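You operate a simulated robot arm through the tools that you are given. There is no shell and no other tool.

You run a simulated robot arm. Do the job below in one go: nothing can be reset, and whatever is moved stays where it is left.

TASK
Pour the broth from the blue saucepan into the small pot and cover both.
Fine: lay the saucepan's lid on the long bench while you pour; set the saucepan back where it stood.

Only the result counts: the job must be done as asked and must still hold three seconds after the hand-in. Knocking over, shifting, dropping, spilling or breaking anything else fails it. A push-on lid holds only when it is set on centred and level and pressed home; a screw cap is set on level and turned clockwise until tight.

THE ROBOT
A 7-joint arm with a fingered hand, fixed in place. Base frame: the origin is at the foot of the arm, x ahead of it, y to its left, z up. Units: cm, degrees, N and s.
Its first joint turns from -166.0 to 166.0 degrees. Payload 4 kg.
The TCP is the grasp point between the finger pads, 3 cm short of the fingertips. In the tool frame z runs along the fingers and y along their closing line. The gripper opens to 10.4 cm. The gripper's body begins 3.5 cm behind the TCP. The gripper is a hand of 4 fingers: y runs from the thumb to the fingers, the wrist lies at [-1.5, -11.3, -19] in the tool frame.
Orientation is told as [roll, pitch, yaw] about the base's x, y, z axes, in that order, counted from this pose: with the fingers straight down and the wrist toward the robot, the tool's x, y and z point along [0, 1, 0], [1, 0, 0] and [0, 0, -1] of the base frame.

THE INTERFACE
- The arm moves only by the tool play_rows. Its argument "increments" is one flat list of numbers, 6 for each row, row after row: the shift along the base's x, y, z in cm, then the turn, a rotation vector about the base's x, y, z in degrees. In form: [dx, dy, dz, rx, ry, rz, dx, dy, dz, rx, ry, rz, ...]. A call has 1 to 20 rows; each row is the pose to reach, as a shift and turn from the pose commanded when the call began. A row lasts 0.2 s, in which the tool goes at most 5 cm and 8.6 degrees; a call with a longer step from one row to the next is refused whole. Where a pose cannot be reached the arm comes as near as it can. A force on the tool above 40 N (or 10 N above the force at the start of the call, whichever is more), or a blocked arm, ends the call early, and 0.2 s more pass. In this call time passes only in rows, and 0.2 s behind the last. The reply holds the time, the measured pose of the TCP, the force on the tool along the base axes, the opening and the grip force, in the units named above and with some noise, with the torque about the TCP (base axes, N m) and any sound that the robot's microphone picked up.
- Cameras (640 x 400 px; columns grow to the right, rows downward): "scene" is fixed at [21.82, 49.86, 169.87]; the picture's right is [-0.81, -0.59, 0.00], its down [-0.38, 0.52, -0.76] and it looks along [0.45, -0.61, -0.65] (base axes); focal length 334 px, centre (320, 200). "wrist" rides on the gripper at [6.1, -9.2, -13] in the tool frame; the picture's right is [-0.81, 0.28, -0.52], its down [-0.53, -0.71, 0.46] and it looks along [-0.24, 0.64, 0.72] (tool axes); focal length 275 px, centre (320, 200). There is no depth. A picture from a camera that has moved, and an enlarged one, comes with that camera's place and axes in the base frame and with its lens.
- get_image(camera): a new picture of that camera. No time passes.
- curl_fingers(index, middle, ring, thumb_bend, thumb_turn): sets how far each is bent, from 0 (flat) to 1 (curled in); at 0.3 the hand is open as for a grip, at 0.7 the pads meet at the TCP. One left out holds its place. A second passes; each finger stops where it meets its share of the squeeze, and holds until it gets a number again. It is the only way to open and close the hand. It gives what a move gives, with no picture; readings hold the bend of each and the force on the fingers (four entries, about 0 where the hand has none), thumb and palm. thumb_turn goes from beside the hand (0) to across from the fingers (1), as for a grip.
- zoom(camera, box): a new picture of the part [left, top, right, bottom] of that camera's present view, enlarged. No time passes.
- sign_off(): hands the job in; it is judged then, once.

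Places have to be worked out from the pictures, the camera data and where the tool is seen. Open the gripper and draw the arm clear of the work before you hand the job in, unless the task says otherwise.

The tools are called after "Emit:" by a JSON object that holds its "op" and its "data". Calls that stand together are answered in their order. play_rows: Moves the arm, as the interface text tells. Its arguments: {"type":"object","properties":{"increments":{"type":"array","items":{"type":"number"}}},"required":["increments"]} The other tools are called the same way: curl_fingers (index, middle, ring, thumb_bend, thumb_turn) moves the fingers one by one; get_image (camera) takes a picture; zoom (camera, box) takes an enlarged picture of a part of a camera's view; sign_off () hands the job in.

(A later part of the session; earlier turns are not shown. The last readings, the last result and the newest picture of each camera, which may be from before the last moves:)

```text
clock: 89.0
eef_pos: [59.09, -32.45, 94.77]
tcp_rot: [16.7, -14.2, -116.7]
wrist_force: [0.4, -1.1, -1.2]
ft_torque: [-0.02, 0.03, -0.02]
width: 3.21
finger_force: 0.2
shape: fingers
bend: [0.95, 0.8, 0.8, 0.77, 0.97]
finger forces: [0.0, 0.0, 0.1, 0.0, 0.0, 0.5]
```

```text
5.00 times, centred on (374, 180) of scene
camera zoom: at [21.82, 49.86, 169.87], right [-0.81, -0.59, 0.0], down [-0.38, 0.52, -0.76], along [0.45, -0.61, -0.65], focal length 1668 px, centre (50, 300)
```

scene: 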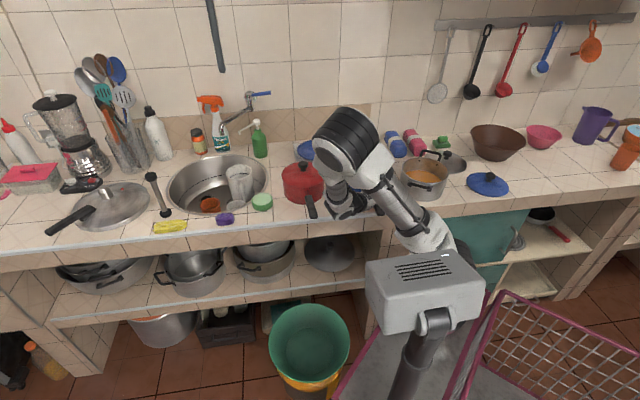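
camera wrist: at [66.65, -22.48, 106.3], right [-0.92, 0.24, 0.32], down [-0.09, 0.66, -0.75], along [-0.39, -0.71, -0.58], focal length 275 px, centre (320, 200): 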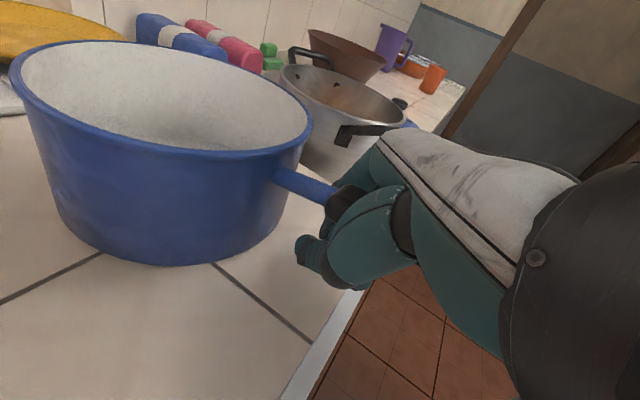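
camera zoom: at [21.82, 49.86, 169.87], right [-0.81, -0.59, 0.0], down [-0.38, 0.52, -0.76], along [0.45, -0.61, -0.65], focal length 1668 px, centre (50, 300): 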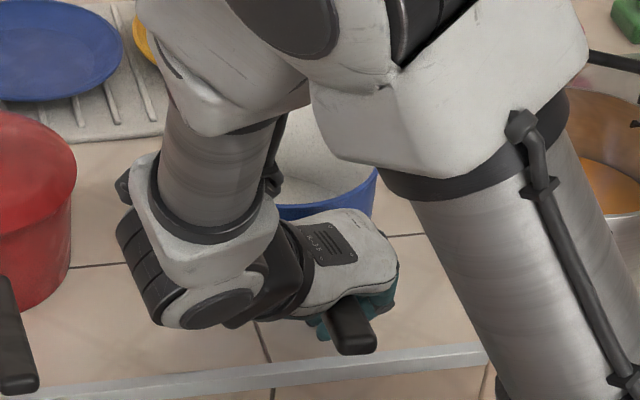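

The pan stays flat on the bench and the forces are near zero. I'll complete the roll to upright and take some of the pitch out.

Emit:
{"op": "play_rows", "data": {"increments": [0.15, 0.18, 0, 3.08, -2.56, 0, 0.3, 0.36, 0, 6.15, -5.11, 0, 0.42, 0.5, 0, 10.0, -8.3, 0]}}

Emit:
{"op": "play_rows", "data": {"increments": [0, 0, 0.1, 2.5, 3.1, 0, 0, 0, 0.2, 5.1, 6.15, 0, 0, 0, 0.3, 7.7, 9.2, 0]}}

Emit:
{"op": "get_image", "data": {"camera": "wrist"}}

Emit:
{"op": "zoom", "data": {"camera": "scene", "box": [330, 150, 442, 220]}}

```text
clock: 89.8
eef_pos: [59.5, -31.79, 94.7]
tcp_rot: [19.6, -1.6, -117.1]
wrist_force: [-0.5, 0.1, -1.5]
ft_torque: [-0.04, 0.1, -0.03]
width: 3.17
finger_force: 0.6
shape: fingers
bend: [0.95, 0.8, 0.8, 0.77, 0.97]
finger forces: [0.1, 0.0, 0.0, 0.0, 0.0, 1.7]
```

```text
clock: 90.6
eef_pos: [59.29, -31.86, 95.05]
tcp_rot: [7.8, 1.1, -117.0]
wrist_force: [-0.3, -0.3, -1.6]
ft_torque: [-0.02, 0.02, -0.02]
width: 3.2
finger_force: 0.1
shape: fingers
bend: [0.95, 0.8, 0.8, 0.77, 0.97]
finger forces: [0.0, 0.0, 0.0, 0.0, 0.1, 0.0]
```

```text
taken
camera wrist: at [67.4, -26.02, 108.97], right [-0.91, 0.15, 0.4], down [-0.09, 0.86, -0.51], along [-0.41, -0.5, -0.76], focal length 275 px, centre (320, 200)
```

wrist: 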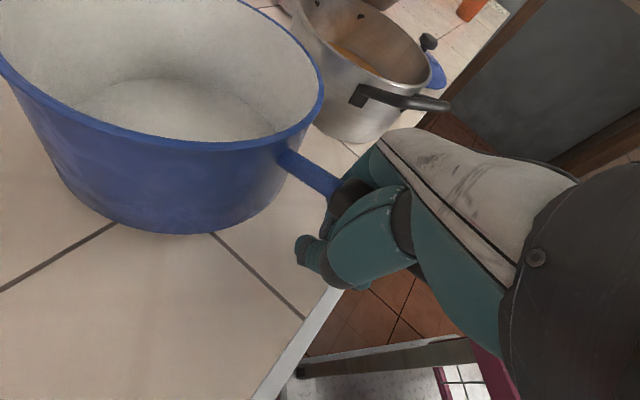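

```text
5.71 times, centred on (386, 185) of scene
camera zoom: at [21.82, 49.86, 169.87], right [-0.81, -0.59, 0.0], down [-0.38, 0.52, -0.76], along [0.45, -0.61, -0.65], focal length 1907 px, centre (-57, 286)
```

zoom: 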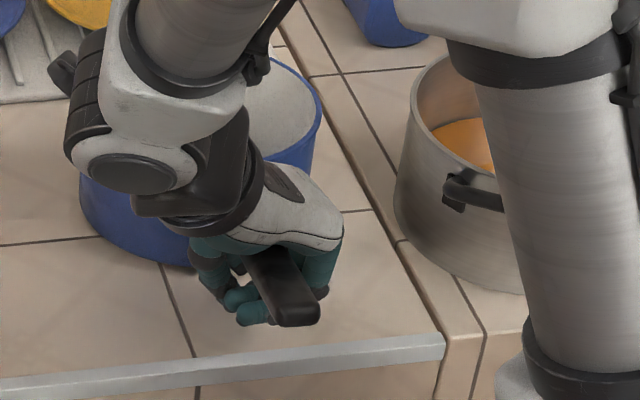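

The hand is upright and free of load. I'll open the thumb first, slightly, to release the index.

Emit:
{"op": "curl_fingers", "data": {"index": 0.78, "middle": 0.78, "ring": 0.78, "thumb_bend": 0.66}}

Emit:
{"op": "zoom", "data": {"camera": "scene", "box": [346, 160, 426, 210]}}

```text
clock: 91.6
eef_pos: [59.49, -31.77, 95.06]
tcp_rot: [7.9, 1.1, -117.0]
wrist_force: [0.4, 0.7, -1.1]
ft_torque: [-0.04, 0.03, -0.01]
width: 2.86
finger_force: 0.3
shape: fingers
bend: [0.9, 0.78, 0.78, 0.63, 0.97]
finger forces: [0.1, 0.0, 0.1, 0.0, 0.6, 0.0]
```

```text
8.00 times, centred on (386, 185) of scene
camera zoom: at [21.82, 49.86, 169.87], right [-0.81, -0.59, 0.0], down [-0.38, 0.52, -0.76], along [0.45, -0.61, -0.65], focal length 2670 px, centre (-208, 320)
```

zoom: 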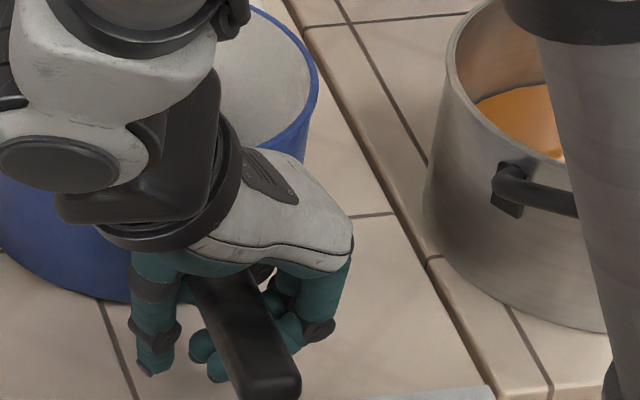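

The thumb is clear of the others now. I'll rise 0.8 cm for bench clearance and open further.

Emit:
{"op": "play_rows", "data": {"increments": [0, 0, 0.4, 0, 0, 0, 0, 0, 0.8, 0, 0, 0]}}

Emit:
{"op": "curl_fingers", "data": {"index": 0.7, "middle": 0.7, "ring": 0.7, "thumb_bend": 0.52}}

Emit:
{"op": "zoom", "data": {"camera": "scene", "box": [346, 160, 426, 210]}}

```text
clock: 92.2
eef_pos: [59.36, -31.98, 95.9]
tcp_rot: [7.9, 1.1, -117.0]
wrist_force: [0.7, -0.5, -2.3]
ft_torque: [0.01, 0.01, -0.04]
width: 2.8
finger_force: 0.1
shape: fingers
bend: [0.9, 0.78, 0.78, 0.63, 0.97]
finger forces: [0.0, 0.0, 0.0, 0.0, 0.4, 0.1]
```

```text
clock: 93.2
eef_pos: [59.49, -31.77, 95.76]
tcp_rot: [7.9, 1.0, -116.9]
wrist_force: [-0.2, -0.2, -0.7]
ft_torque: [-0.01, 0.0, 0.01]
width: 2.33
finger_force: 0.0
shape: fingers
bend: [0.7, 0.7, 0.7, 0.52, 0.97]
finger forces: [0.0, 0.0, 0.1, 0.0, 0.1, 0.0]
```

```text
8.00 times, centred on (386, 185) of scene
camera zoom: at [21.82, 49.86, 169.87], right [-0.81, -0.59, 0.0], down [-0.38, 0.52, -0.76], along [0.45, -0.61, -0.65], focal length 2670 px, centre (-208, 320)
```

zoom: 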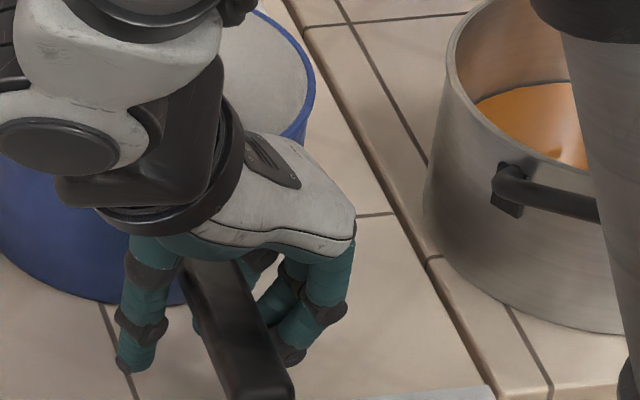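

All free. I'll rise another 0.8 cm, open wide, and then lift off the handle.

Emit:
{"op": "play_rows", "data": {"increments": [0, 0, 0.4, 0, 0, 0, 0, 0, 0.8, 0, 0, 0]}}

Emit:
{"op": "curl_fingers", "data": {"index": 0.4, "middle": 0.4, "ring": 0.4, "thumb_bend": 0.4}}

Emit:
{"op": "zoom", "data": {"camera": "scene", "box": [336, 160, 432, 220]}}

Emit:
{"op": "zoom", "data": {"camera": "wrist", "box": [160, 120, 480, 320]}}

```text
clock: 93.8
eef_pos: [59.33, -31.91, 96.61]
tcp_rot: [8.0, 1.1, -117.1]
wrist_force: [0.0, 0.2, -0.7]
ft_torque: [-0.01, 0.01, -0.01]
width: 2.36
finger_force: 0.0
shape: fingers
bend: [0.7, 0.7, 0.7, 0.52, 0.97]
finger forces: [0.0, 0.1, 0.1, 0.1, 0.1, 0.0]
```

```text
clock: 94.8
eef_pos: [59.47, -31.81, 96.66]
tcp_rot: [7.9, 1.1, -117.0]
wrist_force: [-0.1, 1.2, -0.2]
ft_torque: [0.03, -0.01, 0.01]
width: 7.76
finger_force: 0.1
shape: fingers
bend: [0.4, 0.4, 0.4, 0.4, 0.97]
finger forces: [0.0, 0.0, 0.0, 0.0, 0.0, 0.1]
```

```text
6.67 times, centred on (384, 190) of scene
camera zoom: at [21.82, 49.86, 169.87], right [-0.81, -0.59, 0.0], down [-0.38, 0.52, -0.76], along [0.45, -0.61, -0.65], focal length 2224 px, centre (-107, 267)
```

zoom: 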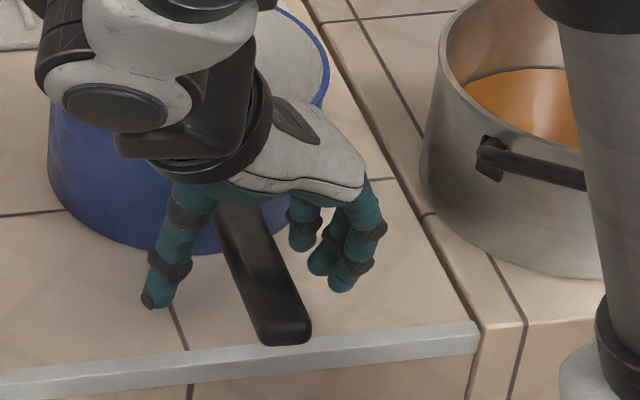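

```text
2.00 times, centred on (320, 220) of wrist
camera zoom: at [67.35, -25.98, 110.55], right [-0.91, 0.15, 0.4], down [-0.09, 0.86, -0.51], along [-0.41, -0.5, -0.76], focal length 551 px, centre (320, 160)
```

zoom: 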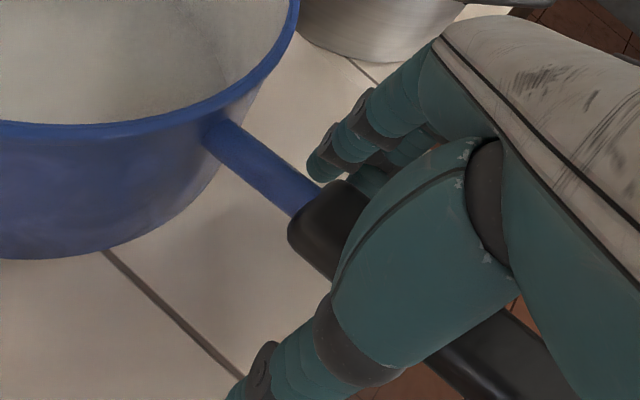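

The handle is free between the open fingers and the pan is standing flat. I'll lift straight up off the handle.

Emit:
{"op": "play_rows", "data": {"increments": [0, 0, 1, 0, 0, 0, 0, 0, 2.5, 0, 0, 0, 0, 0, 4.5, 0, 0, 0, 0, 0, 7.5, 0, 0, 0, 0, 0, 11, 0, 0, 0, 0, 0, 15, 0, 0, 0, 0, 0, 19, 0, 0, 0, 0, 0, 23, 0, 0, 0]}}

Emit:
{"op": "get_image", "data": {"camera": "wrist"}}

Emit:
{"op": "get_image", "data": {"camera": "scene"}}

```text
clock: 96.6
eef_pos: [59.57, -31.9, 119.65]
tcp_rot: [7.9, 1.1, -117.0]
wrist_force: [1.3, 0.5, 0.9]
ft_torque: [0.01, 0.03, -0.01]
width: 7.73
finger_force: 0.0
shape: fingers
bend: [0.4, 0.4, 0.4, 0.4, 0.97]
finger forces: [0.1, 0.0, 0.0, 0.0, 0.1, 0.1]
```

```text
taken
camera wrist: at [67.48, -26.01, 133.61], right [-0.91, 0.15, 0.4], down [-0.09, 0.86, -0.51], along [-0.41, -0.5, -0.76], focal length 275 px, centre (320, 200)
```

wrist: 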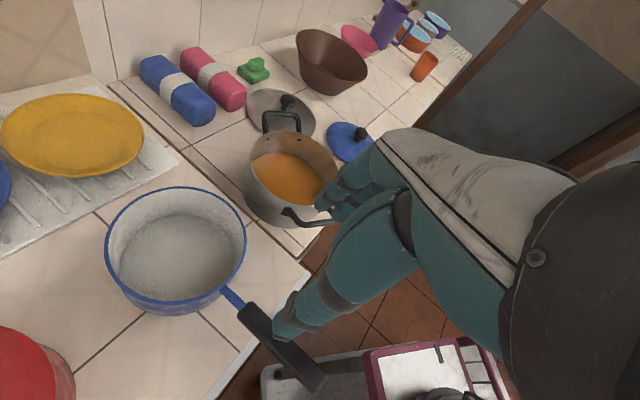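

```text
taken
```

scene: 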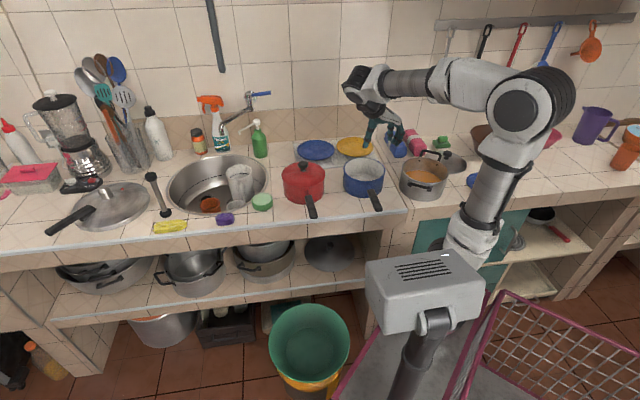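

The pan is empty, the broth is in the pot and nothing has spilled. I'll measure the saucepan's and pot's positions precisely from this view.

Emit:
{"op": "zoom", "data": {"camera": "scene", "box": [310, 130, 470, 230]}}

Emit:
{"op": "zoom", "data": {"camera": "scene", "box": [330, 145, 410, 195]}}

Emit:
{"op": "zoom", "data": {"camera": "wrist", "box": [60, 100, 380, 350]}}

```text
4.00 times, centred on (390, 180) of scene
camera zoom: at [21.82, 49.86, 169.87], right [-0.81, -0.59, 0.0], down [-0.38, 0.52, -0.76], along [0.45, -0.61, -0.65], focal length 1335 px, centre (40, 280)
```

zoom: 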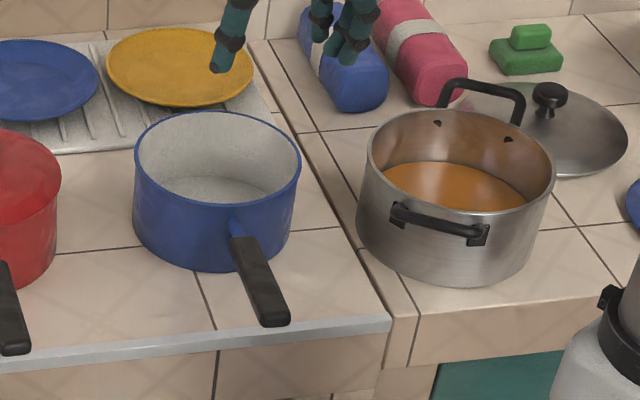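

```text
8.00 times, centred on (370, 170) of scene
camera zoom: at [21.82, 49.86, 169.87], right [-0.81, -0.59, 0.0], down [-0.38, 0.52, -0.76], along [0.45, -0.61, -0.65], focal length 2670 px, centre (-80, 440)
```

zoom: 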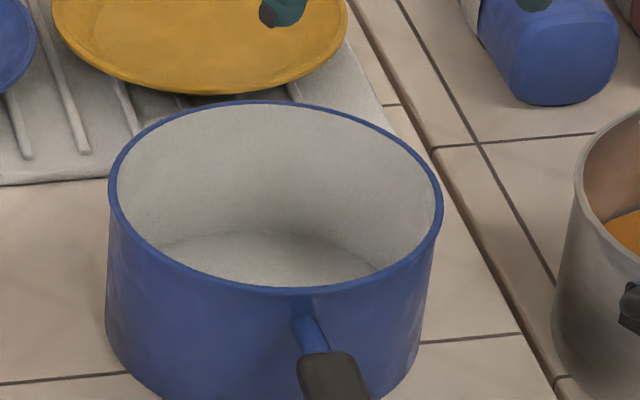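

```text
1.60 times, centred on (220, 225) of wrist
camera zoom: at [67.48, -26.01, 133.61], right [-0.91, 0.15, 0.4], down [-0.09, 0.86, -0.51], along [-0.41, -0.5, -0.76], focal length 440 px, centre (480, 160)
```

zoom: 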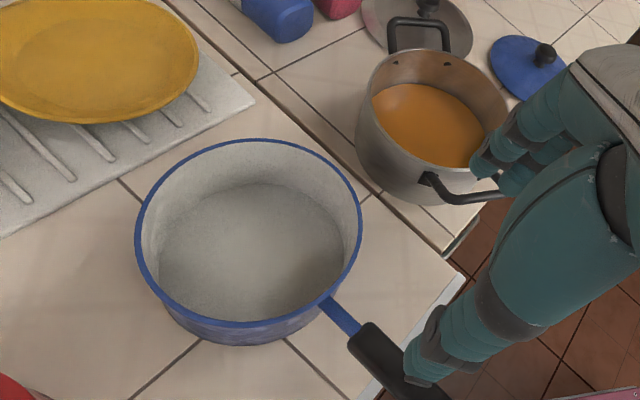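

The saucepan stands within 0.8 cm of its original place, and the pot hasn't moved. Now I'll straighten the hand and turn it back to yaw -31, to a viewpoint for an accurate fix on the pot and its lid.

Emit:
{"op": "play_rows", "data": {"increments": [0, 0, 1.5, 1.3, 3.75, 0, 0, 0, 3, 2.6, 7.5, 0]}}

Emit:
{"op": "play_rows", "data": {"increments": [-2.2, -2.5, 0.2, 0, 0, 7.2, -4.4, -5.0, 0.4, 0, 0, 14.3, -6.5, -7.4, 0.6, 0, 0, 21.5, -8.7, -9.9, 0.8, 0, 0, 28.7, -10.9, -12.4, 1, 0, 0, 35.8, -13.1, -14.9, 1.2, 0, 0, 43, -15.3, -17.3, 1.4, 0, 0, 50.2, -17.5, -19.8, 1.6, 0, 0, 57.3, -19.6, -22.3, 1.8, 0, 0, 64.5, -21.8, -24.8, 2, 0, 0, 71.7, -24.0, -27.2, 2.2, 0, 0, 78.8, -26.2, -29.7, 2.3, 0, 0, 86]}}

Emit:
{"op": "get_image", "data": {"camera": "wrist"}}

Emit:
{"op": "get_image", "data": {"camera": "scene"}}

```text
clock: 97.2
eef_pos: [59.55, -31.79, 122.61]
tcp_rot: [-0.1, -0.1, -117.1]
wrist_force: [0.2, 0.6, -0.4]
ft_torque: [-0.03, 0.02, 0.0]
width: 7.75
finger_force: 0.1
shape: fingers
bend: [0.4, 0.4, 0.4, 0.4, 0.97]
finger forces: [0.0, 0.0, 0.0, 0.1, 0.0, 0.0]
```

```text
clock: 99.8
eef_pos: [33.27, -61.5, 124.99]
tcp_rot: [0.0, 0.0, -31.1]
wrist_force: [-0.2, 0.1, 0.1]
ft_torque: [-0.04, 0.03, -0.03]
width: 7.78
finger_force: 0.1
shape: fingers
bend: [0.4, 0.4, 0.4, 0.4, 0.97]
finger forces: [0.0, 0.0, 0.0, 0.1, 0.1, 0.0]
```

```text
taken
camera wrist: at [28.51, -51.75, 138.0], right [-0.18, -0.84, 0.52], down [-0.89, -0.09, -0.46], along [0.43, -0.54, -0.72], focal length 275 px, centre (320, 200)
```

wrist: 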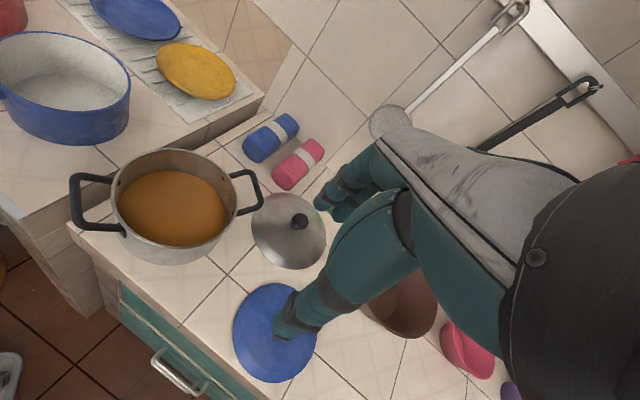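

```text
taken
```

scene: 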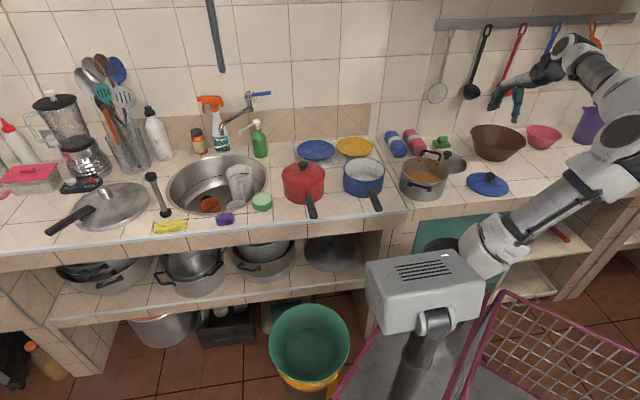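

Both the pot and its lid are visible from above. I'll zoom in for exact outlines.

Emit:
{"op": "zoom", "data": {"camera": "wrist", "box": [60, 130, 220, 280]}}

Emit:
{"op": "zoom", "data": {"camera": "wrist", "box": [180, 170, 360, 290]}}

Emit:
{"op": "zoom", "data": {"camera": "scene", "box": [390, 140, 470, 190]}}

```text
2.67 times, centred on (140, 205) of wrist
camera zoom: at [28.51, -51.75, 138.0], right [-0.18, -0.84, 0.52], down [-0.89, -0.09, -0.46], along [0.43, -0.54, -0.72], focal length 734 px, centre (800, 187)
```

zoom: 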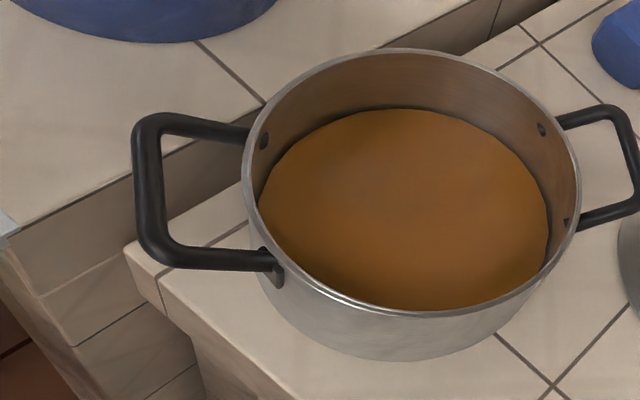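

```text
3.33 times, centred on (270, 230) of wrist
camera zoom: at [28.51, -51.75, 138.0], right [-0.18, -0.84, 0.52], down [-0.89, -0.09, -0.46], along [0.43, -0.54, -0.72], focal length 918 px, centre (487, 100)
```

zoom: 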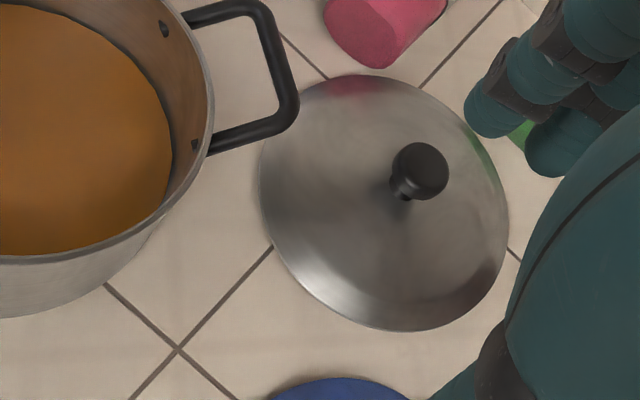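

```text
8.00 times, centred on (430, 165) of scene
camera zoom: at [21.82, 49.86, 169.87], right [-0.81, -0.59, 0.0], down [-0.38, 0.52, -0.76], along [0.45, -0.61, -0.65], focal length 2670 px, centre (-560, 480)
```

zoom: 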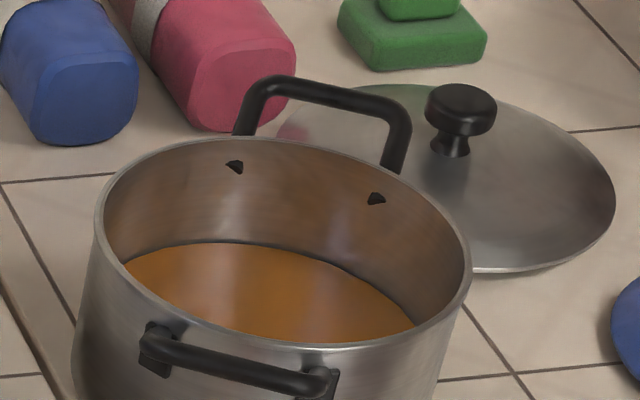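

Fix from both cameras:
- **Pot:** centre ≈ (50.8, -57.1), rim z ≈ 96.9, radius ≈ 8.8.
- **Steel lid:** knob ≈ (49.0, -78.7, 93.4).

I'll take the blue lid first, since I know exactly where I released it: (31.05, -73.44).

Emit:
{"op": "play_rows", "data": {"increments": [-0.6, -3, 0, 0, 0, 0, -1.1, -6, 0, 0, 0, 0, -1.7, -9, 0, 0, 0, 0, -2.2, -11.94, 0, 0, 0, 0, -2.2, -11.94, -4, 0, 0, 0, -2.2, -11.94, -8, 0, 0, 0, -2.2, -11.94, -12, 0, 0, 0, -2.2, -11.94, -16, 0, 0, 0, -2.2, -11.94, -19.5, 0, 0, 0]}}

Emit:
{"op": "zoom", "data": {"camera": "wrist", "box": [120, 160, 440, 400]}}

Emit:
{"op": "zoom", "data": {"camera": "scene", "box": [440, 130, 536, 190]}}

```text
clock: 101.8
eef_pos: [31.08, -73.5, 105.46]
tcp_rot: [-0.1, -0.1, -31.1]
wrist_force: [-0.3, 0.0, 0.4]
ft_torque: [-0.03, 0.0, -0.03]
width: 7.77
finger_force: 0.0
shape: fingers
bend: [0.4, 0.4, 0.4, 0.4, 0.97]
finger forces: [0.1, 0.1, 0.1, 0.0, 0.1, 0.1]
```

```text
1.67 times, centred on (280, 280) of wrist
camera zoom: at [26.54, -63.71, 118.45], right [-0.18, -0.84, 0.52], down [-0.89, -0.09, -0.46], along [0.43, -0.54, -0.72], focal length 459 px, centre (387, 67)
```

zoom: 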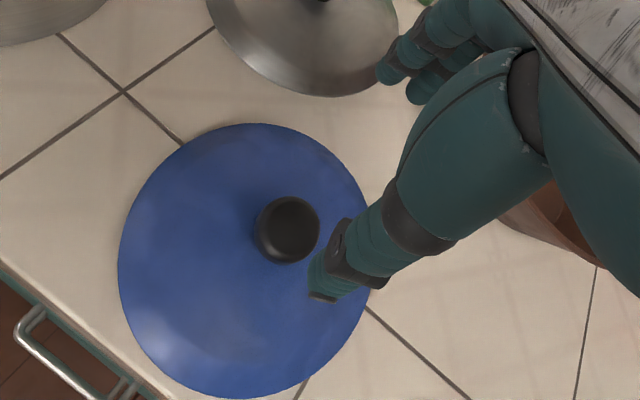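

```text
6.67 times, centred on (488, 160) of scene
camera zoom: at [21.82, 49.86, 169.87], right [-0.81, -0.59, 0.0], down [-0.38, 0.52, -0.76], along [0.45, -0.61, -0.65], focal length 2224 px, centre (-800, 467)
```

zoom: 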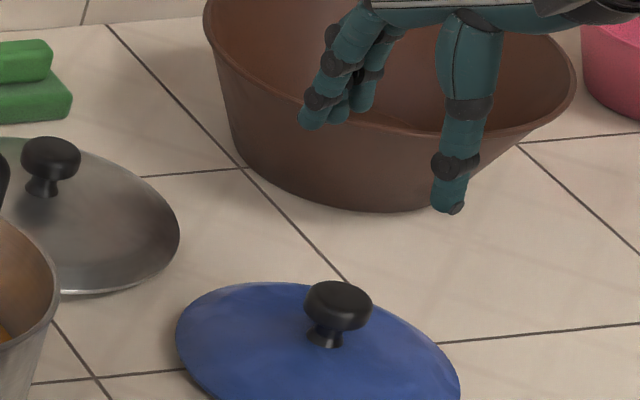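

The knob is about 0.7 cm off from where I expected, so the lid slid slightly on release. I'll correct by (-0.67, -0.3) and descend around the knob.

Emit:
{"op": "play_rows", "data": {"increments": [-0.67, -0.3, -1.5, 0, 0, 0, -0.67, -0.3, -4, 0, 0, 0, -0.67, -0.3, -6.5, 0, 0, 0, -0.67, -0.3, -8.2, 0, 0, 0]}}

Emit:
{"op": "zoom", "data": {"camera": "wrist", "box": [160, 160, 480, 400]}}

Emit:
{"op": "zoom", "data": {"camera": "scene", "box": [440, 140, 536, 200]}}

```text
clock: 102.8
eef_pos: [30.53, -73.89, 97.19]
tcp_rot: [0.0, 0.0, -31.1]
wrist_force: [1.1, -0.4, -0.5]
ft_torque: [-0.01, 0.02, -0.01]
width: 7.74
finger_force: 0.1
shape: fingers
bend: [0.4, 0.4, 0.4, 0.4, 0.97]
finger forces: [0.1, 0.0, 0.0, 0.1, 0.0, 0.0]
```

```text
1.67 times, centred on (320, 280) of wrist
camera zoom: at [25.79, -63.99, 110.24], right [-0.18, -0.84, 0.52], down [-0.89, -0.09, -0.46], along [0.43, -0.54, -0.72], focal length 459 px, centre (320, 67)
```

zoom: 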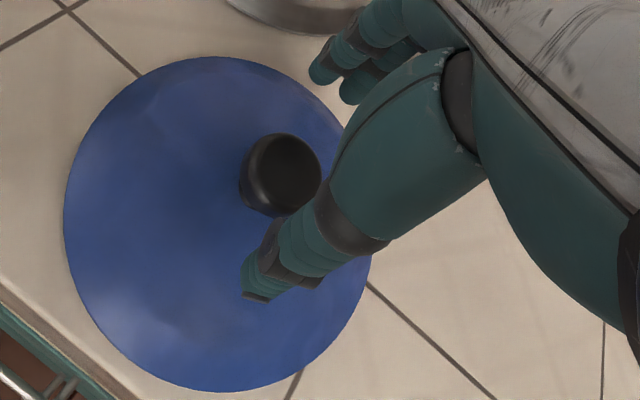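

```text
6.67 times, centred on (488, 170) of scene
camera zoom: at [21.82, 49.86, 169.87], right [-0.81, -0.59, 0.0], down [-0.38, 0.52, -0.76], along [0.45, -0.61, -0.65], focal length 2224 px, centre (-800, 400)
```

zoom: 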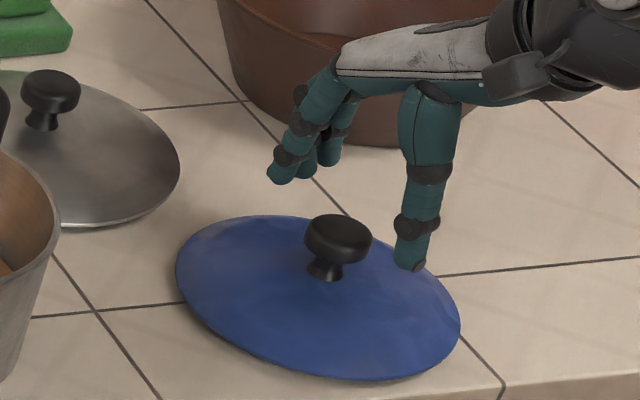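

The knob sits nicely between thumb and fingers. I'll lower to the same relative height as the first grasp (z ≈ 94.9) and close.

Emit:
{"op": "play_rows", "data": {"increments": [0, 0, -1.0, 0, 0, 0, 0, 0, -2.0, 0, 0, 0, 0, 0, -2.3, 0, 0, 0]}}

Emit:
{"op": "curl_fingers", "data": {"index": 0.75, "middle": 0.75, "ring": 0.75, "thumb_bend": 0.75}}

Emit:
{"op": "zoom", "data": {"camera": "scene", "box": [440, 140, 536, 200]}}

```text
clock: 103.6
eef_pos: [30.32, -73.92, 94.88]
tcp_rot: [0.0, 0.0, -31.2]
wrist_force: [0.7, -0.6, 0.4]
ft_torque: [0.01, 0.03, 0.01]
width: 7.77
finger_force: 0.0
shape: fingers
bend: [0.4, 0.4, 0.4, 0.4, 0.97]
finger forces: [0.0, 0.1, 0.1, 0.0, 0.0, 0.0]
```

```text
clock: 104.6
eef_pos: [30.49, -73.89, 94.9]
tcp_rot: [0.0, -0.2, -31.1]
wrist_force: [1.2, -2.1, 4.2]
ft_torque: [0.19, 0.15, -0.02]
width: 2.9
finger_force: 16.2
shape: fingers
bend: [0.6, 0.66, 0.75, 0.59, 0.95]
finger forces: [9.9, 7.3, 0.0, 0.0, 15.2, 0.0]
```

```text
6.67 times, centred on (488, 170) of scene
camera zoom: at [21.82, 49.86, 169.87], right [-0.81, -0.59, 0.0], down [-0.38, 0.52, -0.76], along [0.45, -0.61, -0.65], focal length 2224 px, centre (-800, 400)
```

zoom: 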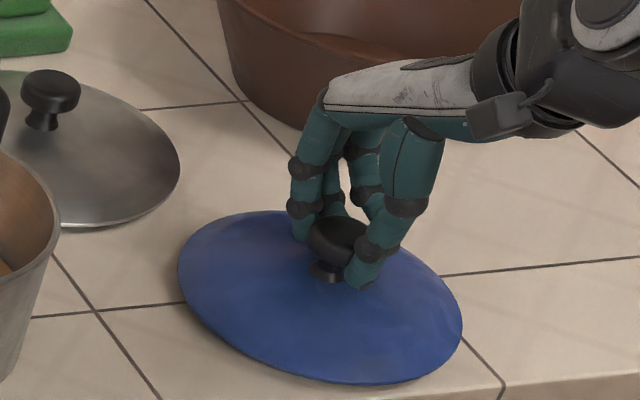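

Gripped the same way as before (index and middle against thumb). I'll lift a few centimetres and check that the lid hangs level.

Emit:
{"op": "play_rows", "data": {"increments": [0, 0, 0.6, 0, 0, 0, 0, 0, 1.4, 0, 0, 0, 0, 0, 2.4, 0, 0, 0, 0, 0, 4, 0, 0, 0, 0, 0, 6, 0, 0, 0, 0, 0, 8, 0, 0, 0]}}

Emit:
{"op": "zoom", "data": {"camera": "scene", "box": [440, 120, 536, 180]}}

Emit:
{"op": "get_image", "data": {"camera": "wrist"}}

```text
clock: 106.0
eef_pos: [30.32, -73.96, 103.0]
tcp_rot: [0.2, 0.0, -31.1]
wrist_force: [1.5, -0.3, -0.4]
ft_torque: [0.0, 0.0, -0.01]
width: 2.87
finger_force: 15.5
shape: fingers
bend: [0.6, 0.72, 0.75, 0.59, 0.95]
finger forces: [7.8, 7.4, 0.1, 0.0, 16.0, 0.0]
```

```text
6.67 times, centred on (488, 150) of scene
camera zoom: at [21.82, 49.86, 169.87], right [-0.81, -0.59, 0.0], down [-0.38, 0.52, -0.76], along [0.45, -0.61, -0.65], focal length 2224 px, centre (-800, 533)
```

zoom: 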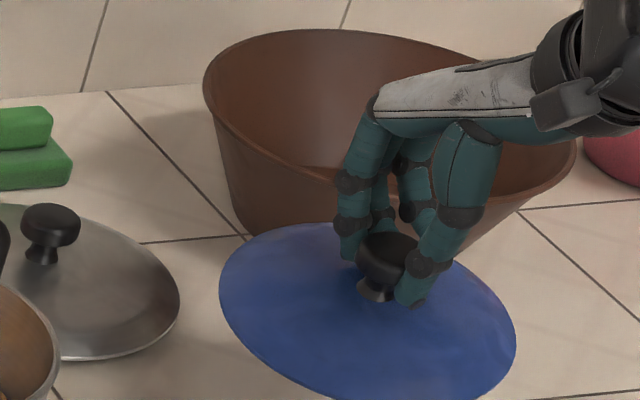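

```text
taken
camera wrist: at [25.7, -64.12, 115.98], right [-0.18, -0.84, 0.52], down [-0.89, -0.09, -0.46], along [0.43, -0.54, -0.72], focal length 275 px, centre (320, 200)
```

wrist: 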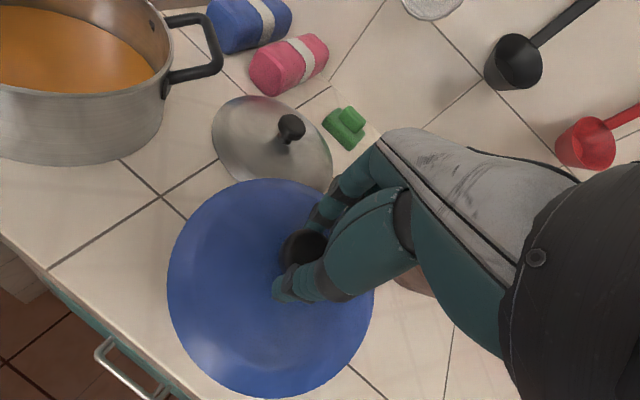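

The lid hangs level. I'll raise and carry it back above the saucepan.

Emit:
{"op": "play_rows", "data": {"increments": [0, 0, 3, 0, 0, 0, 0, 0, 7, 0, 0, 0, 0, 0, 11, 0, 0, 0, 0, 0, 14, 0, 0, 0, 2.7, 2.4, 14, 0, 0, 0, 5.4, 4.8, 14, 0, 0, 0, 8.2, 7.1, 14, 0, 0, 0, 10.9, 9.5, 14, 0, 0, 0, 13.6, 11.9, 14, 0, 0, 0, 16.3, 14.3, 14, 0, 0, 0, 19.1, 16.6, 14, 0, 0, 0, 21.8, 19.0, 14, 0, 0, 0, 24.5, 21.4, 14, 0, 0, 0, 27.2, 23.8, 14, 0, 0, 0, 29.9, 26.1, 14, 0, 0, 0, 32.7, 28.5, 14, 0, 0, 0, 35.4, 30.9, 14, 0, 0, 0, 37.2, 32.5, 14, 0, 0, 0, 38.1, 33.25, 14, 0, 0, 0]}}

Emit:
{"op": "play_rows", "data": {"increments": [0, 0, -2, 0, 0, 0, 0, 0, -4, 0, 0, 0, 0, 0, -6, 0, 0, 0, 0, 0, -7.5, 0, 0, 0, 0, 0, -8.6, 0, 0, 0]}}

Emit:
{"op": "zoom", "data": {"camera": "scene", "box": [304, 110, 432, 190]}}

Emit:
{"op": "get_image", "data": {"camera": "wrist"}}

```text
clock: 110.0
eef_pos: [68.41, -40.55, 117.0]
tcp_rot: [-0.1, 0.1, -31.1]
wrist_force: [-0.3, -1.0, -0.8]
ft_torque: [-0.05, -0.01, -0.02]
width: 2.84
finger_force: 15.6
shape: fingers
bend: [0.71, 0.72, 0.75, 0.59, 0.95]
finger forces: [7.5, 7.5, 0.1, 0.1, 15.5, 0.0]
```

```text
clock: 111.2
eef_pos: [68.55, -40.67, 108.36]
tcp_rot: [0.0, -0.1, -31.1]
wrist_force: [0.5, 0.2, -1.3]
ft_torque: [-0.04, -0.02, -0.01]
width: 2.83
finger_force: 15.2
shape: fingers
bend: [0.71, 0.72, 0.75, 0.59, 0.95]
finger forces: [7.4, 7.7, 0.0, 0.0, 15.4, 0.0]
```

```text
5.00 times, centred on (368, 150) of scene
camera zoom: at [21.82, 49.86, 169.87], right [-0.81, -0.59, 0.0], down [-0.38, 0.52, -0.76], along [0.45, -0.61, -0.65], focal length 1668 px, centre (80, 450)
```

zoom: 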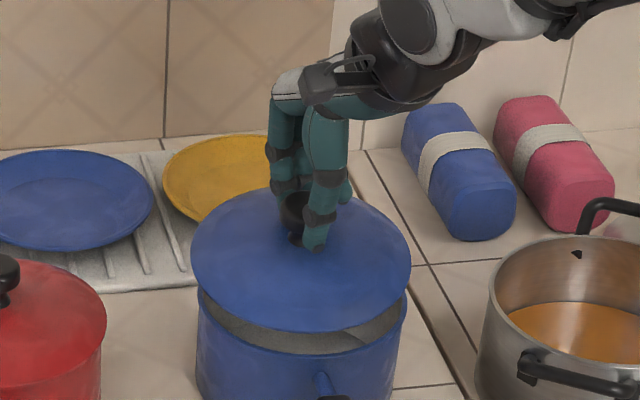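

```text
taken
camera wrist: at [63.84, -30.82, 121.39], right [-0.18, -0.84, 0.52], down [-0.89, -0.09, -0.46], along [0.43, -0.54, -0.72], focal length 275 px, centre (320, 200)
```

wrist: 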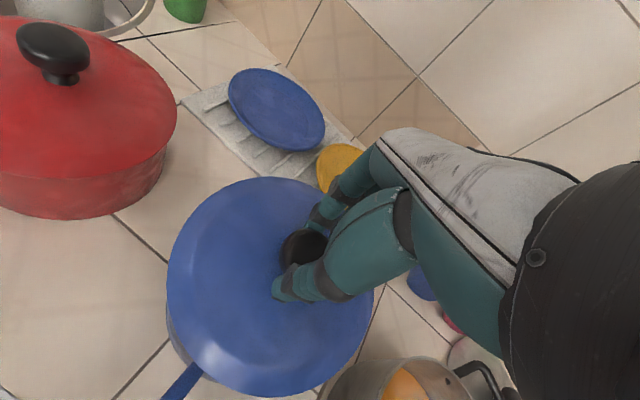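

Comparing lid and rim in both views with the first lift, the lid sits about 0.5 cm too far toward +y. I'll shift by (0.07, -0.5) and lower to just above the rim for another check.

Emit:
{"op": "play_rows", "data": {"increments": [0.03, -0.25, -0.5, 0, 0, 0, 0.07, -0.49, -1.0, 0, 0, 0, 0.07, -0.49, -1.6, 0, 0, 0, 0.07, -0.49, -2.1, 0, 0, 0]}}

Emit:
{"op": "zoom", "data": {"camera": "scene", "box": [328, 140, 408, 190]}}

Emit:
{"op": "zoom", "data": {"camera": "wrist", "box": [120, 150, 440, 400]}}

```text
clock: 112.2
eef_pos: [68.67, -40.93, 106.33]
tcp_rot: [0.0, 0.0, -31.0]
wrist_force: [0.3, -0.8, -0.6]
ft_torque: [0.0, 0.01, 0.01]
width: 2.83
finger_force: 15.2
shape: fingers
bend: [0.71, 0.72, 0.75, 0.59, 0.95]
finger forces: [7.4, 7.7, 0.1, 0.1, 15.4, 0.0]
```

```text
8.00 times, centred on (368, 165) of scene
camera zoom: at [21.82, 49.86, 169.87], right [-0.81, -0.59, 0.0], down [-0.38, 0.52, -0.76], along [0.45, -0.61, -0.65], focal length 2670 px, centre (-64, 480)
```

zoom: 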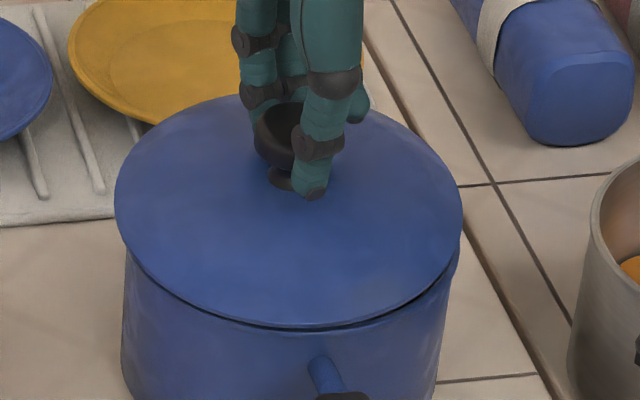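

```text
1.60 times, centred on (280, 275) of wrist
camera zoom: at [63.94, -31.23, 119.26], right [-0.18, -0.84, 0.52], down [-0.89, -0.09, -0.46], along [0.43, -0.54, -0.72], focal length 440 px, centre (384, 80)
```

zoom: 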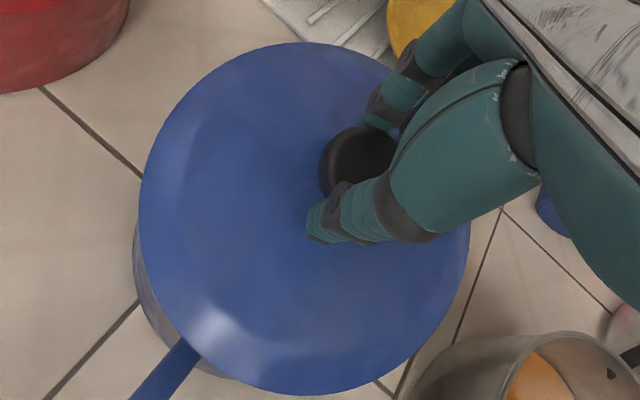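

In the scene view the lid is aligned in depth and about 0.25 cm left of centre. I'll shift that amount and lower gently until it touches.

Emit:
{"op": "play_rows", "data": {"increments": [-0.2, -0.15, -0.3, 0, 0, 0, -0.2, -0.15, -0.6, 0, 0, 0, -0.2, -0.15, -0.9, 0, 0, 0]}}

Emit:
{"op": "play_rows", "data": {"increments": [0, 0, -0.2, 0, 0, 0, 0, 0, -0.4, 0, 0, 0]}}

Emit:
{"op": "zoom", "data": {"camera": "scene", "box": [328, 140, 408, 190]}}

```text
clock: 113.0
eef_pos: [68.5, -41.21, 105.33]
tcp_rot: [0.0, -0.1, -31.1]
wrist_force: [1.3, -0.8, 3.2]
ft_torque: [0.19, 0.15, -0.02]
width: 2.82
finger_force: 15.4
shape: fingers
bend: [0.71, 0.72, 0.75, 0.59, 0.95]
finger forces: [9.0, 7.5, 0.1, 0.0, 14.5, 0.0]
```

```text
clock: 113.6
eef_pos: [68.39, -41.23, 105.11]
tcp_rot: [0.0, -0.1, -31.1]
wrist_force: [2.0, -4.2, 10.8]
ft_torque: [0.17, 0.15, 0.03]
width: 2.83
finger_force: 16.8
shape: fingers
bend: [0.6, 0.72, 0.75, 0.6, 0.95]
finger forces: [9.2, 9.9, 0.0, 0.1, 13.8, 0.1]
heard: snap
```

```text
8.00 times, centred on (368, 165) of scene
camera zoom: at [21.82, 49.86, 169.87], right [-0.81, -0.59, 0.0], down [-0.38, 0.52, -0.76], along [0.45, -0.61, -0.65], focal length 2670 px, centre (-64, 480)
```

zoom: 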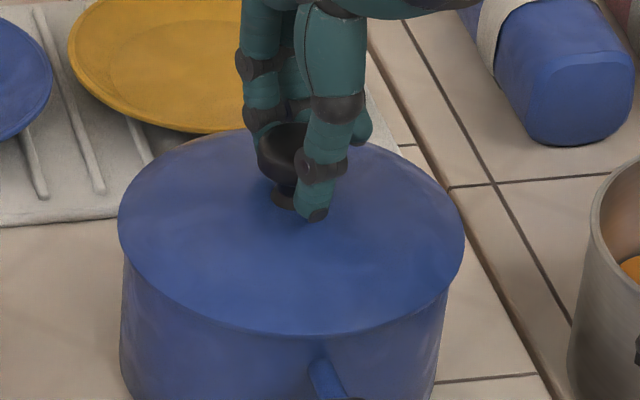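

A snap was heard and the lid lines up with the rim. I'll press slightly more to make sure it is home, then release.

Emit:
{"op": "play_rows", "data": {"increments": [0, 0, -0.2, 0, 0, 0, 0, 0, -0.4, 0, 0, 0]}}

Emit:
{"op": "zoom", "data": {"camera": "scene", "box": [328, 145, 408, 195]}}

```text
clock: 114.2
eef_pos: [68.43, -41.19, 104.63]
tcp_rot: [0.0, -0.1, -31.1]
wrist_force: [1.1, -3.8, 16.7]
ft_torque: [0.13, 0.09, 0.05]
width: 2.74
finger_force: 16.6
shape: fingers
bend: [0.71, 0.73, 0.75, 0.6, 0.95]
finger forces: [7.5, 10.3, 0.1, 0.0, 14.7, 0.0]
```

```text
8.00 times, centred on (368, 170) of scene
camera zoom: at [21.82, 49.86, 169.87], right [-0.81, -0.59, 0.0], down [-0.38, 0.52, -0.76], along [0.45, -0.61, -0.65], focal length 2670 px, centre (-64, 440)
```

zoom: 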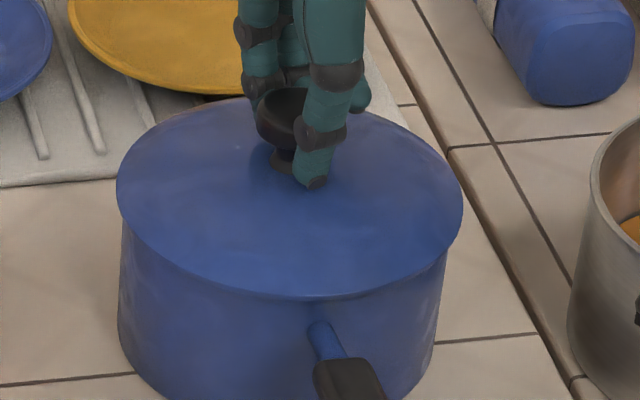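

The lid is seated and level. Opening the hand in place.

Emit:
{"op": "curl_fingers", "data": {"index": 0.55, "middle": 0.55, "ring": 0.55, "thumb_bend": 0.5}}

Emit:
{"op": "curl_fingers", "data": {"index": 0.35, "middle": 0.35, "ring": 0.35, "thumb_bend": 0.35}}

Emit:
{"op": "zoom", "data": {"camera": "scene", "box": [328, 145, 408, 195]}}

```text
clock: 115.2
eef_pos: [68.33, -41.22, 104.65]
tcp_rot: [0.0, 0.0, -31.0]
wrist_force: [-0.1, 0.2, 0.4]
ft_torque: [-0.01, -0.02, 0.01]
width: 4.48
finger_force: 0.0
shape: fingers
bend: [0.55, 0.55, 0.55, 0.5, 0.97]
finger forces: [0.1, 0.0, 0.1, 0.0, 0.1, 0.0]
```

```text
clock: 116.2
eef_pos: [68.33, -41.14, 104.52]
tcp_rot: [0.1, 0.1, -31.0]
wrist_force: [0.1, -0.6, 0.5]
ft_torque: [-0.02, -0.01, -0.01]
width: 9.0
finger_force: 0.1
shape: fingers
bend: [0.35, 0.35, 0.35, 0.35, 0.97]
finger forces: [0.0, 0.0, 0.1, 0.0, 0.0, 0.1]
```

```text
8.00 times, centred on (368, 170) of scene
camera zoom: at [21.82, 49.86, 169.87], right [-0.81, -0.59, 0.0], down [-0.38, 0.52, -0.76], along [0.45, -0.61, -0.65], focal length 2670 px, centre (-64, 440)
```

zoom: 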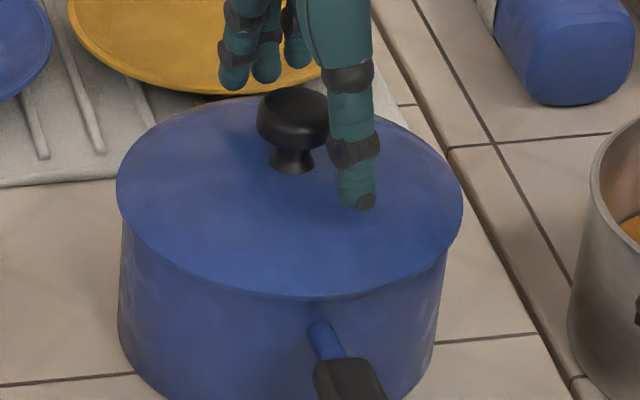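

The lid stays on, level and centred, with the hand clear of it. I'll rise straight up.

Emit:
{"op": "play_rows", "data": {"increments": [0, 0, 1, 0, 0, 0, 0, 0, 3, 0, 0, 0, 0, 0, 6, 0, 0, 0, 0, 0, 10, 0, 0, 0, 0, 0, 14, 0, 0, 0, 0, 0, 18, 0, 0, 0]}}

Emit:
{"op": "zoom", "data": {"camera": "scene", "box": [310, 130, 470, 230]}}

Emit:
{"op": "get_image", "data": {"camera": "wrist"}}

```text
clock: 117.6
eef_pos: [68.38, -41.44, 122.66]
tcp_rot: [0.0, -0.1, -31.2]
wrist_force: [0.7, 0.2, -1.0]
ft_torque: [0.02, -0.01, -0.01]
width: 9.04
finger_force: 0.1
shape: fingers
bend: [0.35, 0.35, 0.35, 0.35, 0.97]
finger forces: [0.0, 0.0, 0.0, 0.0, 0.1, 0.0]
```

```text
4.00 times, centred on (390, 180) of scene
camera zoom: at [21.82, 49.86, 169.87], right [-0.81, -0.59, 0.0], down [-0.38, 0.52, -0.76], along [0.45, -0.61, -0.65], focal length 1335 px, centre (40, 280)
```

zoom: 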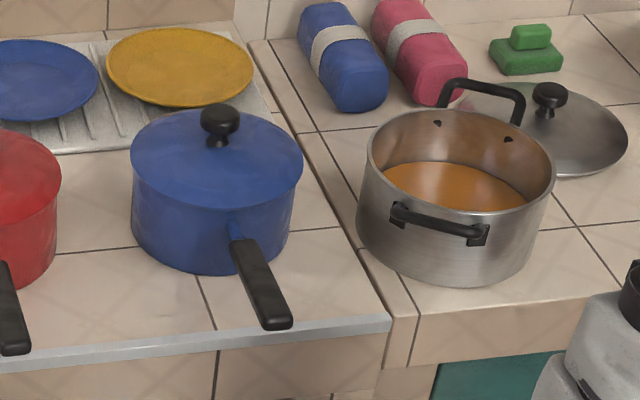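

```text
taken
camera wrist: at [63.79, -31.58, 135.65], right [-0.18, -0.84, 0.52], down [-0.89, -0.09, -0.46], along [0.43, -0.54, -0.72], focal length 275 px, centre (320, 200)
```

wrist: 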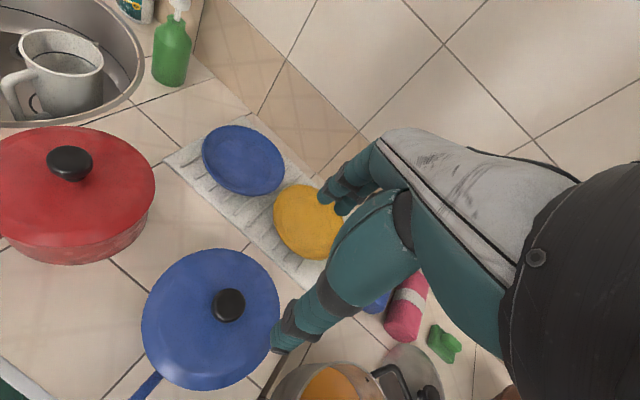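

Both views show the saucepan lid centred on the rim. Next is the steel lid: I'll move above its knob at about (49, -78.7).

Emit:
{"op": "play_rows", "data": {"increments": [-1.6, -3.1, 0, 0, 0, 0, -3.2, -6.2, 0, 0, 0, 0, -4.9, -9.3, 0, 0, 0, 0, -6.5, -12.4, 0, 0, 0, 0, -8.1, -15.5, 0, 0, 0, 0, -9.7, -18.7, 0, 0, 0, 0, -11.3, -21.8, 0, 0, 0, 0, -12.9, -24.9, 0, 0, 0, 0, -14.5, -28.0, 0, 0, 0, 0, -16.2, -31.1, 0, 0, 0, 0, -17.8, -34.2, 0, 0, 0, 0, -19.4, -37.3, 0, 0, 0, 0, -19.4, -37.3, -4, 0, 0, 0, -19.4, -37.3, -8, 0, 0, 0, -19.4, -37.3, -12, 0, 0, 0, -19.4, -37.3, -16, 0, 0, 0]}}

Emit:
{"op": "zoom", "data": {"camera": "wrist", "box": [120, 160, 440, 400]}}

Emit:
{"op": "zoom", "data": {"camera": "scene", "box": [400, 120, 496, 180]}}

```text
clock: 121.0
eef_pos: [48.88, -78.39, 106.47]
tcp_rot: [-0.1, -0.2, -31.2]
wrist_force: [-0.3, 0.5, 0.3]
ft_torque: [0.01, 0.0, 0.0]
width: 9.07
finger_force: 0.0
shape: fingers
bend: [0.35, 0.35, 0.35, 0.35, 0.97]
finger forces: [0.1, 0.0, 0.1, 0.0, 0.0, 0.1]
```

```text
1.67 times, centred on (280, 280) of wrist
camera zoom: at [44.29, -68.58, 119.57], right [-0.18, -0.84, 0.52], down [-0.89, -0.09, -0.46], along [0.43, -0.54, -0.72], focal length 459 px, centre (387, 67)
```

zoom: 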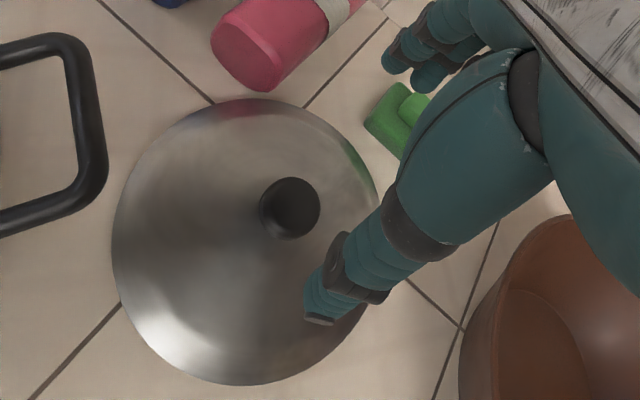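

```text
6.67 times, centred on (448, 150) of scene
camera zoom: at [21.82, 49.86, 169.87], right [-0.81, -0.59, 0.0], down [-0.38, 0.52, -0.76], along [0.45, -0.61, -0.65], focal length 2224 px, centre (-533, 533)
```

zoom: 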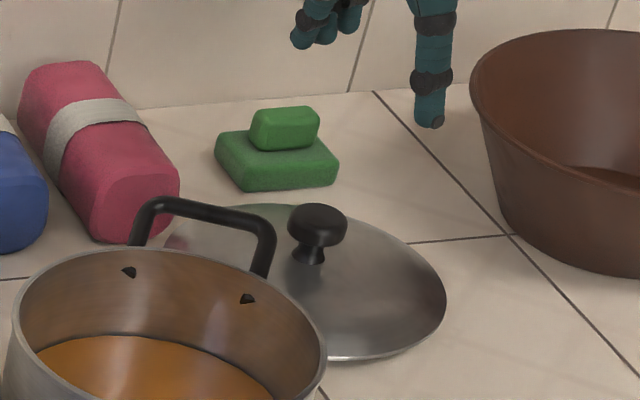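

The hand is nearly above the steel lid's knob. I'll make a small correction, descend to just above it and check again.

Emit:
{"op": "play_rows", "data": {"increments": [0.4, -0.15, -1.5, 0, 0, 0, 0.4, -0.15, -4, 0, 0, 0, 0.4, -0.15, -6.5, 0, 0, 0, 0.4, -0.15, -8.2, 0, 0, 0]}}

Emit:
{"op": "zoom", "data": {"camera": "wrist", "box": [160, 160, 480, 400]}}

Emit:
{"op": "zoom", "data": {"camera": "scene", "box": [400, 120, 496, 180]}}

```text
clock: 122.0
eef_pos: [49.24, -78.67, 98.3]
tcp_rot: [0.0, -0.1, -31.1]
wrist_force: [0.0, 0.4, -0.7]
ft_torque: [-0.04, 0.01, 0.03]
width: 9.03
finger_force: 0.1
shape: fingers
bend: [0.35, 0.35, 0.35, 0.35, 0.97]
finger forces: [0.1, 0.1, 0.0, 0.0, 0.0, 0.0]
```

```text
1.67 times, centred on (320, 280) of wrist
camera zoom: at [44.66, -68.84, 111.38], right [-0.18, -0.84, 0.52], down [-0.89, -0.09, -0.46], along [0.43, -0.54, -0.72], focal length 459 px, centre (320, 67)
```

zoom: 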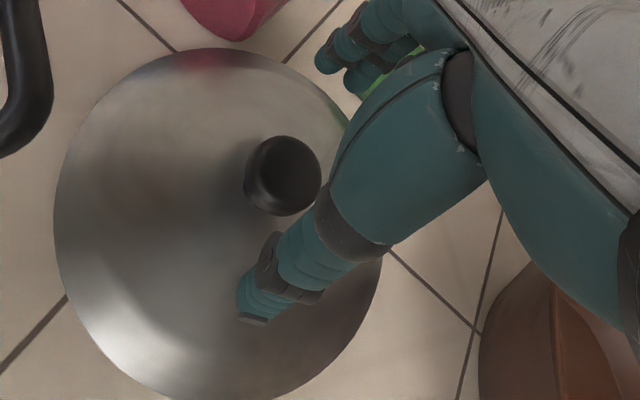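

```text
6.67 times, centred on (448, 150) of scene
camera zoom: at [21.82, 49.86, 169.87], right [-0.81, -0.59, 0.0], down [-0.38, 0.52, -0.76], along [0.45, -0.61, -0.65], focal length 2224 px, centre (-533, 533)
```

zoom: 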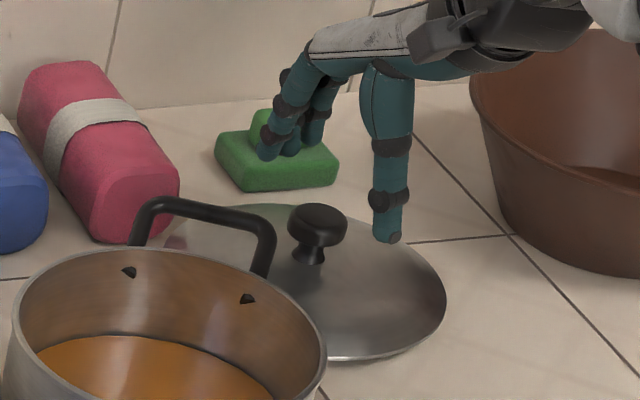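

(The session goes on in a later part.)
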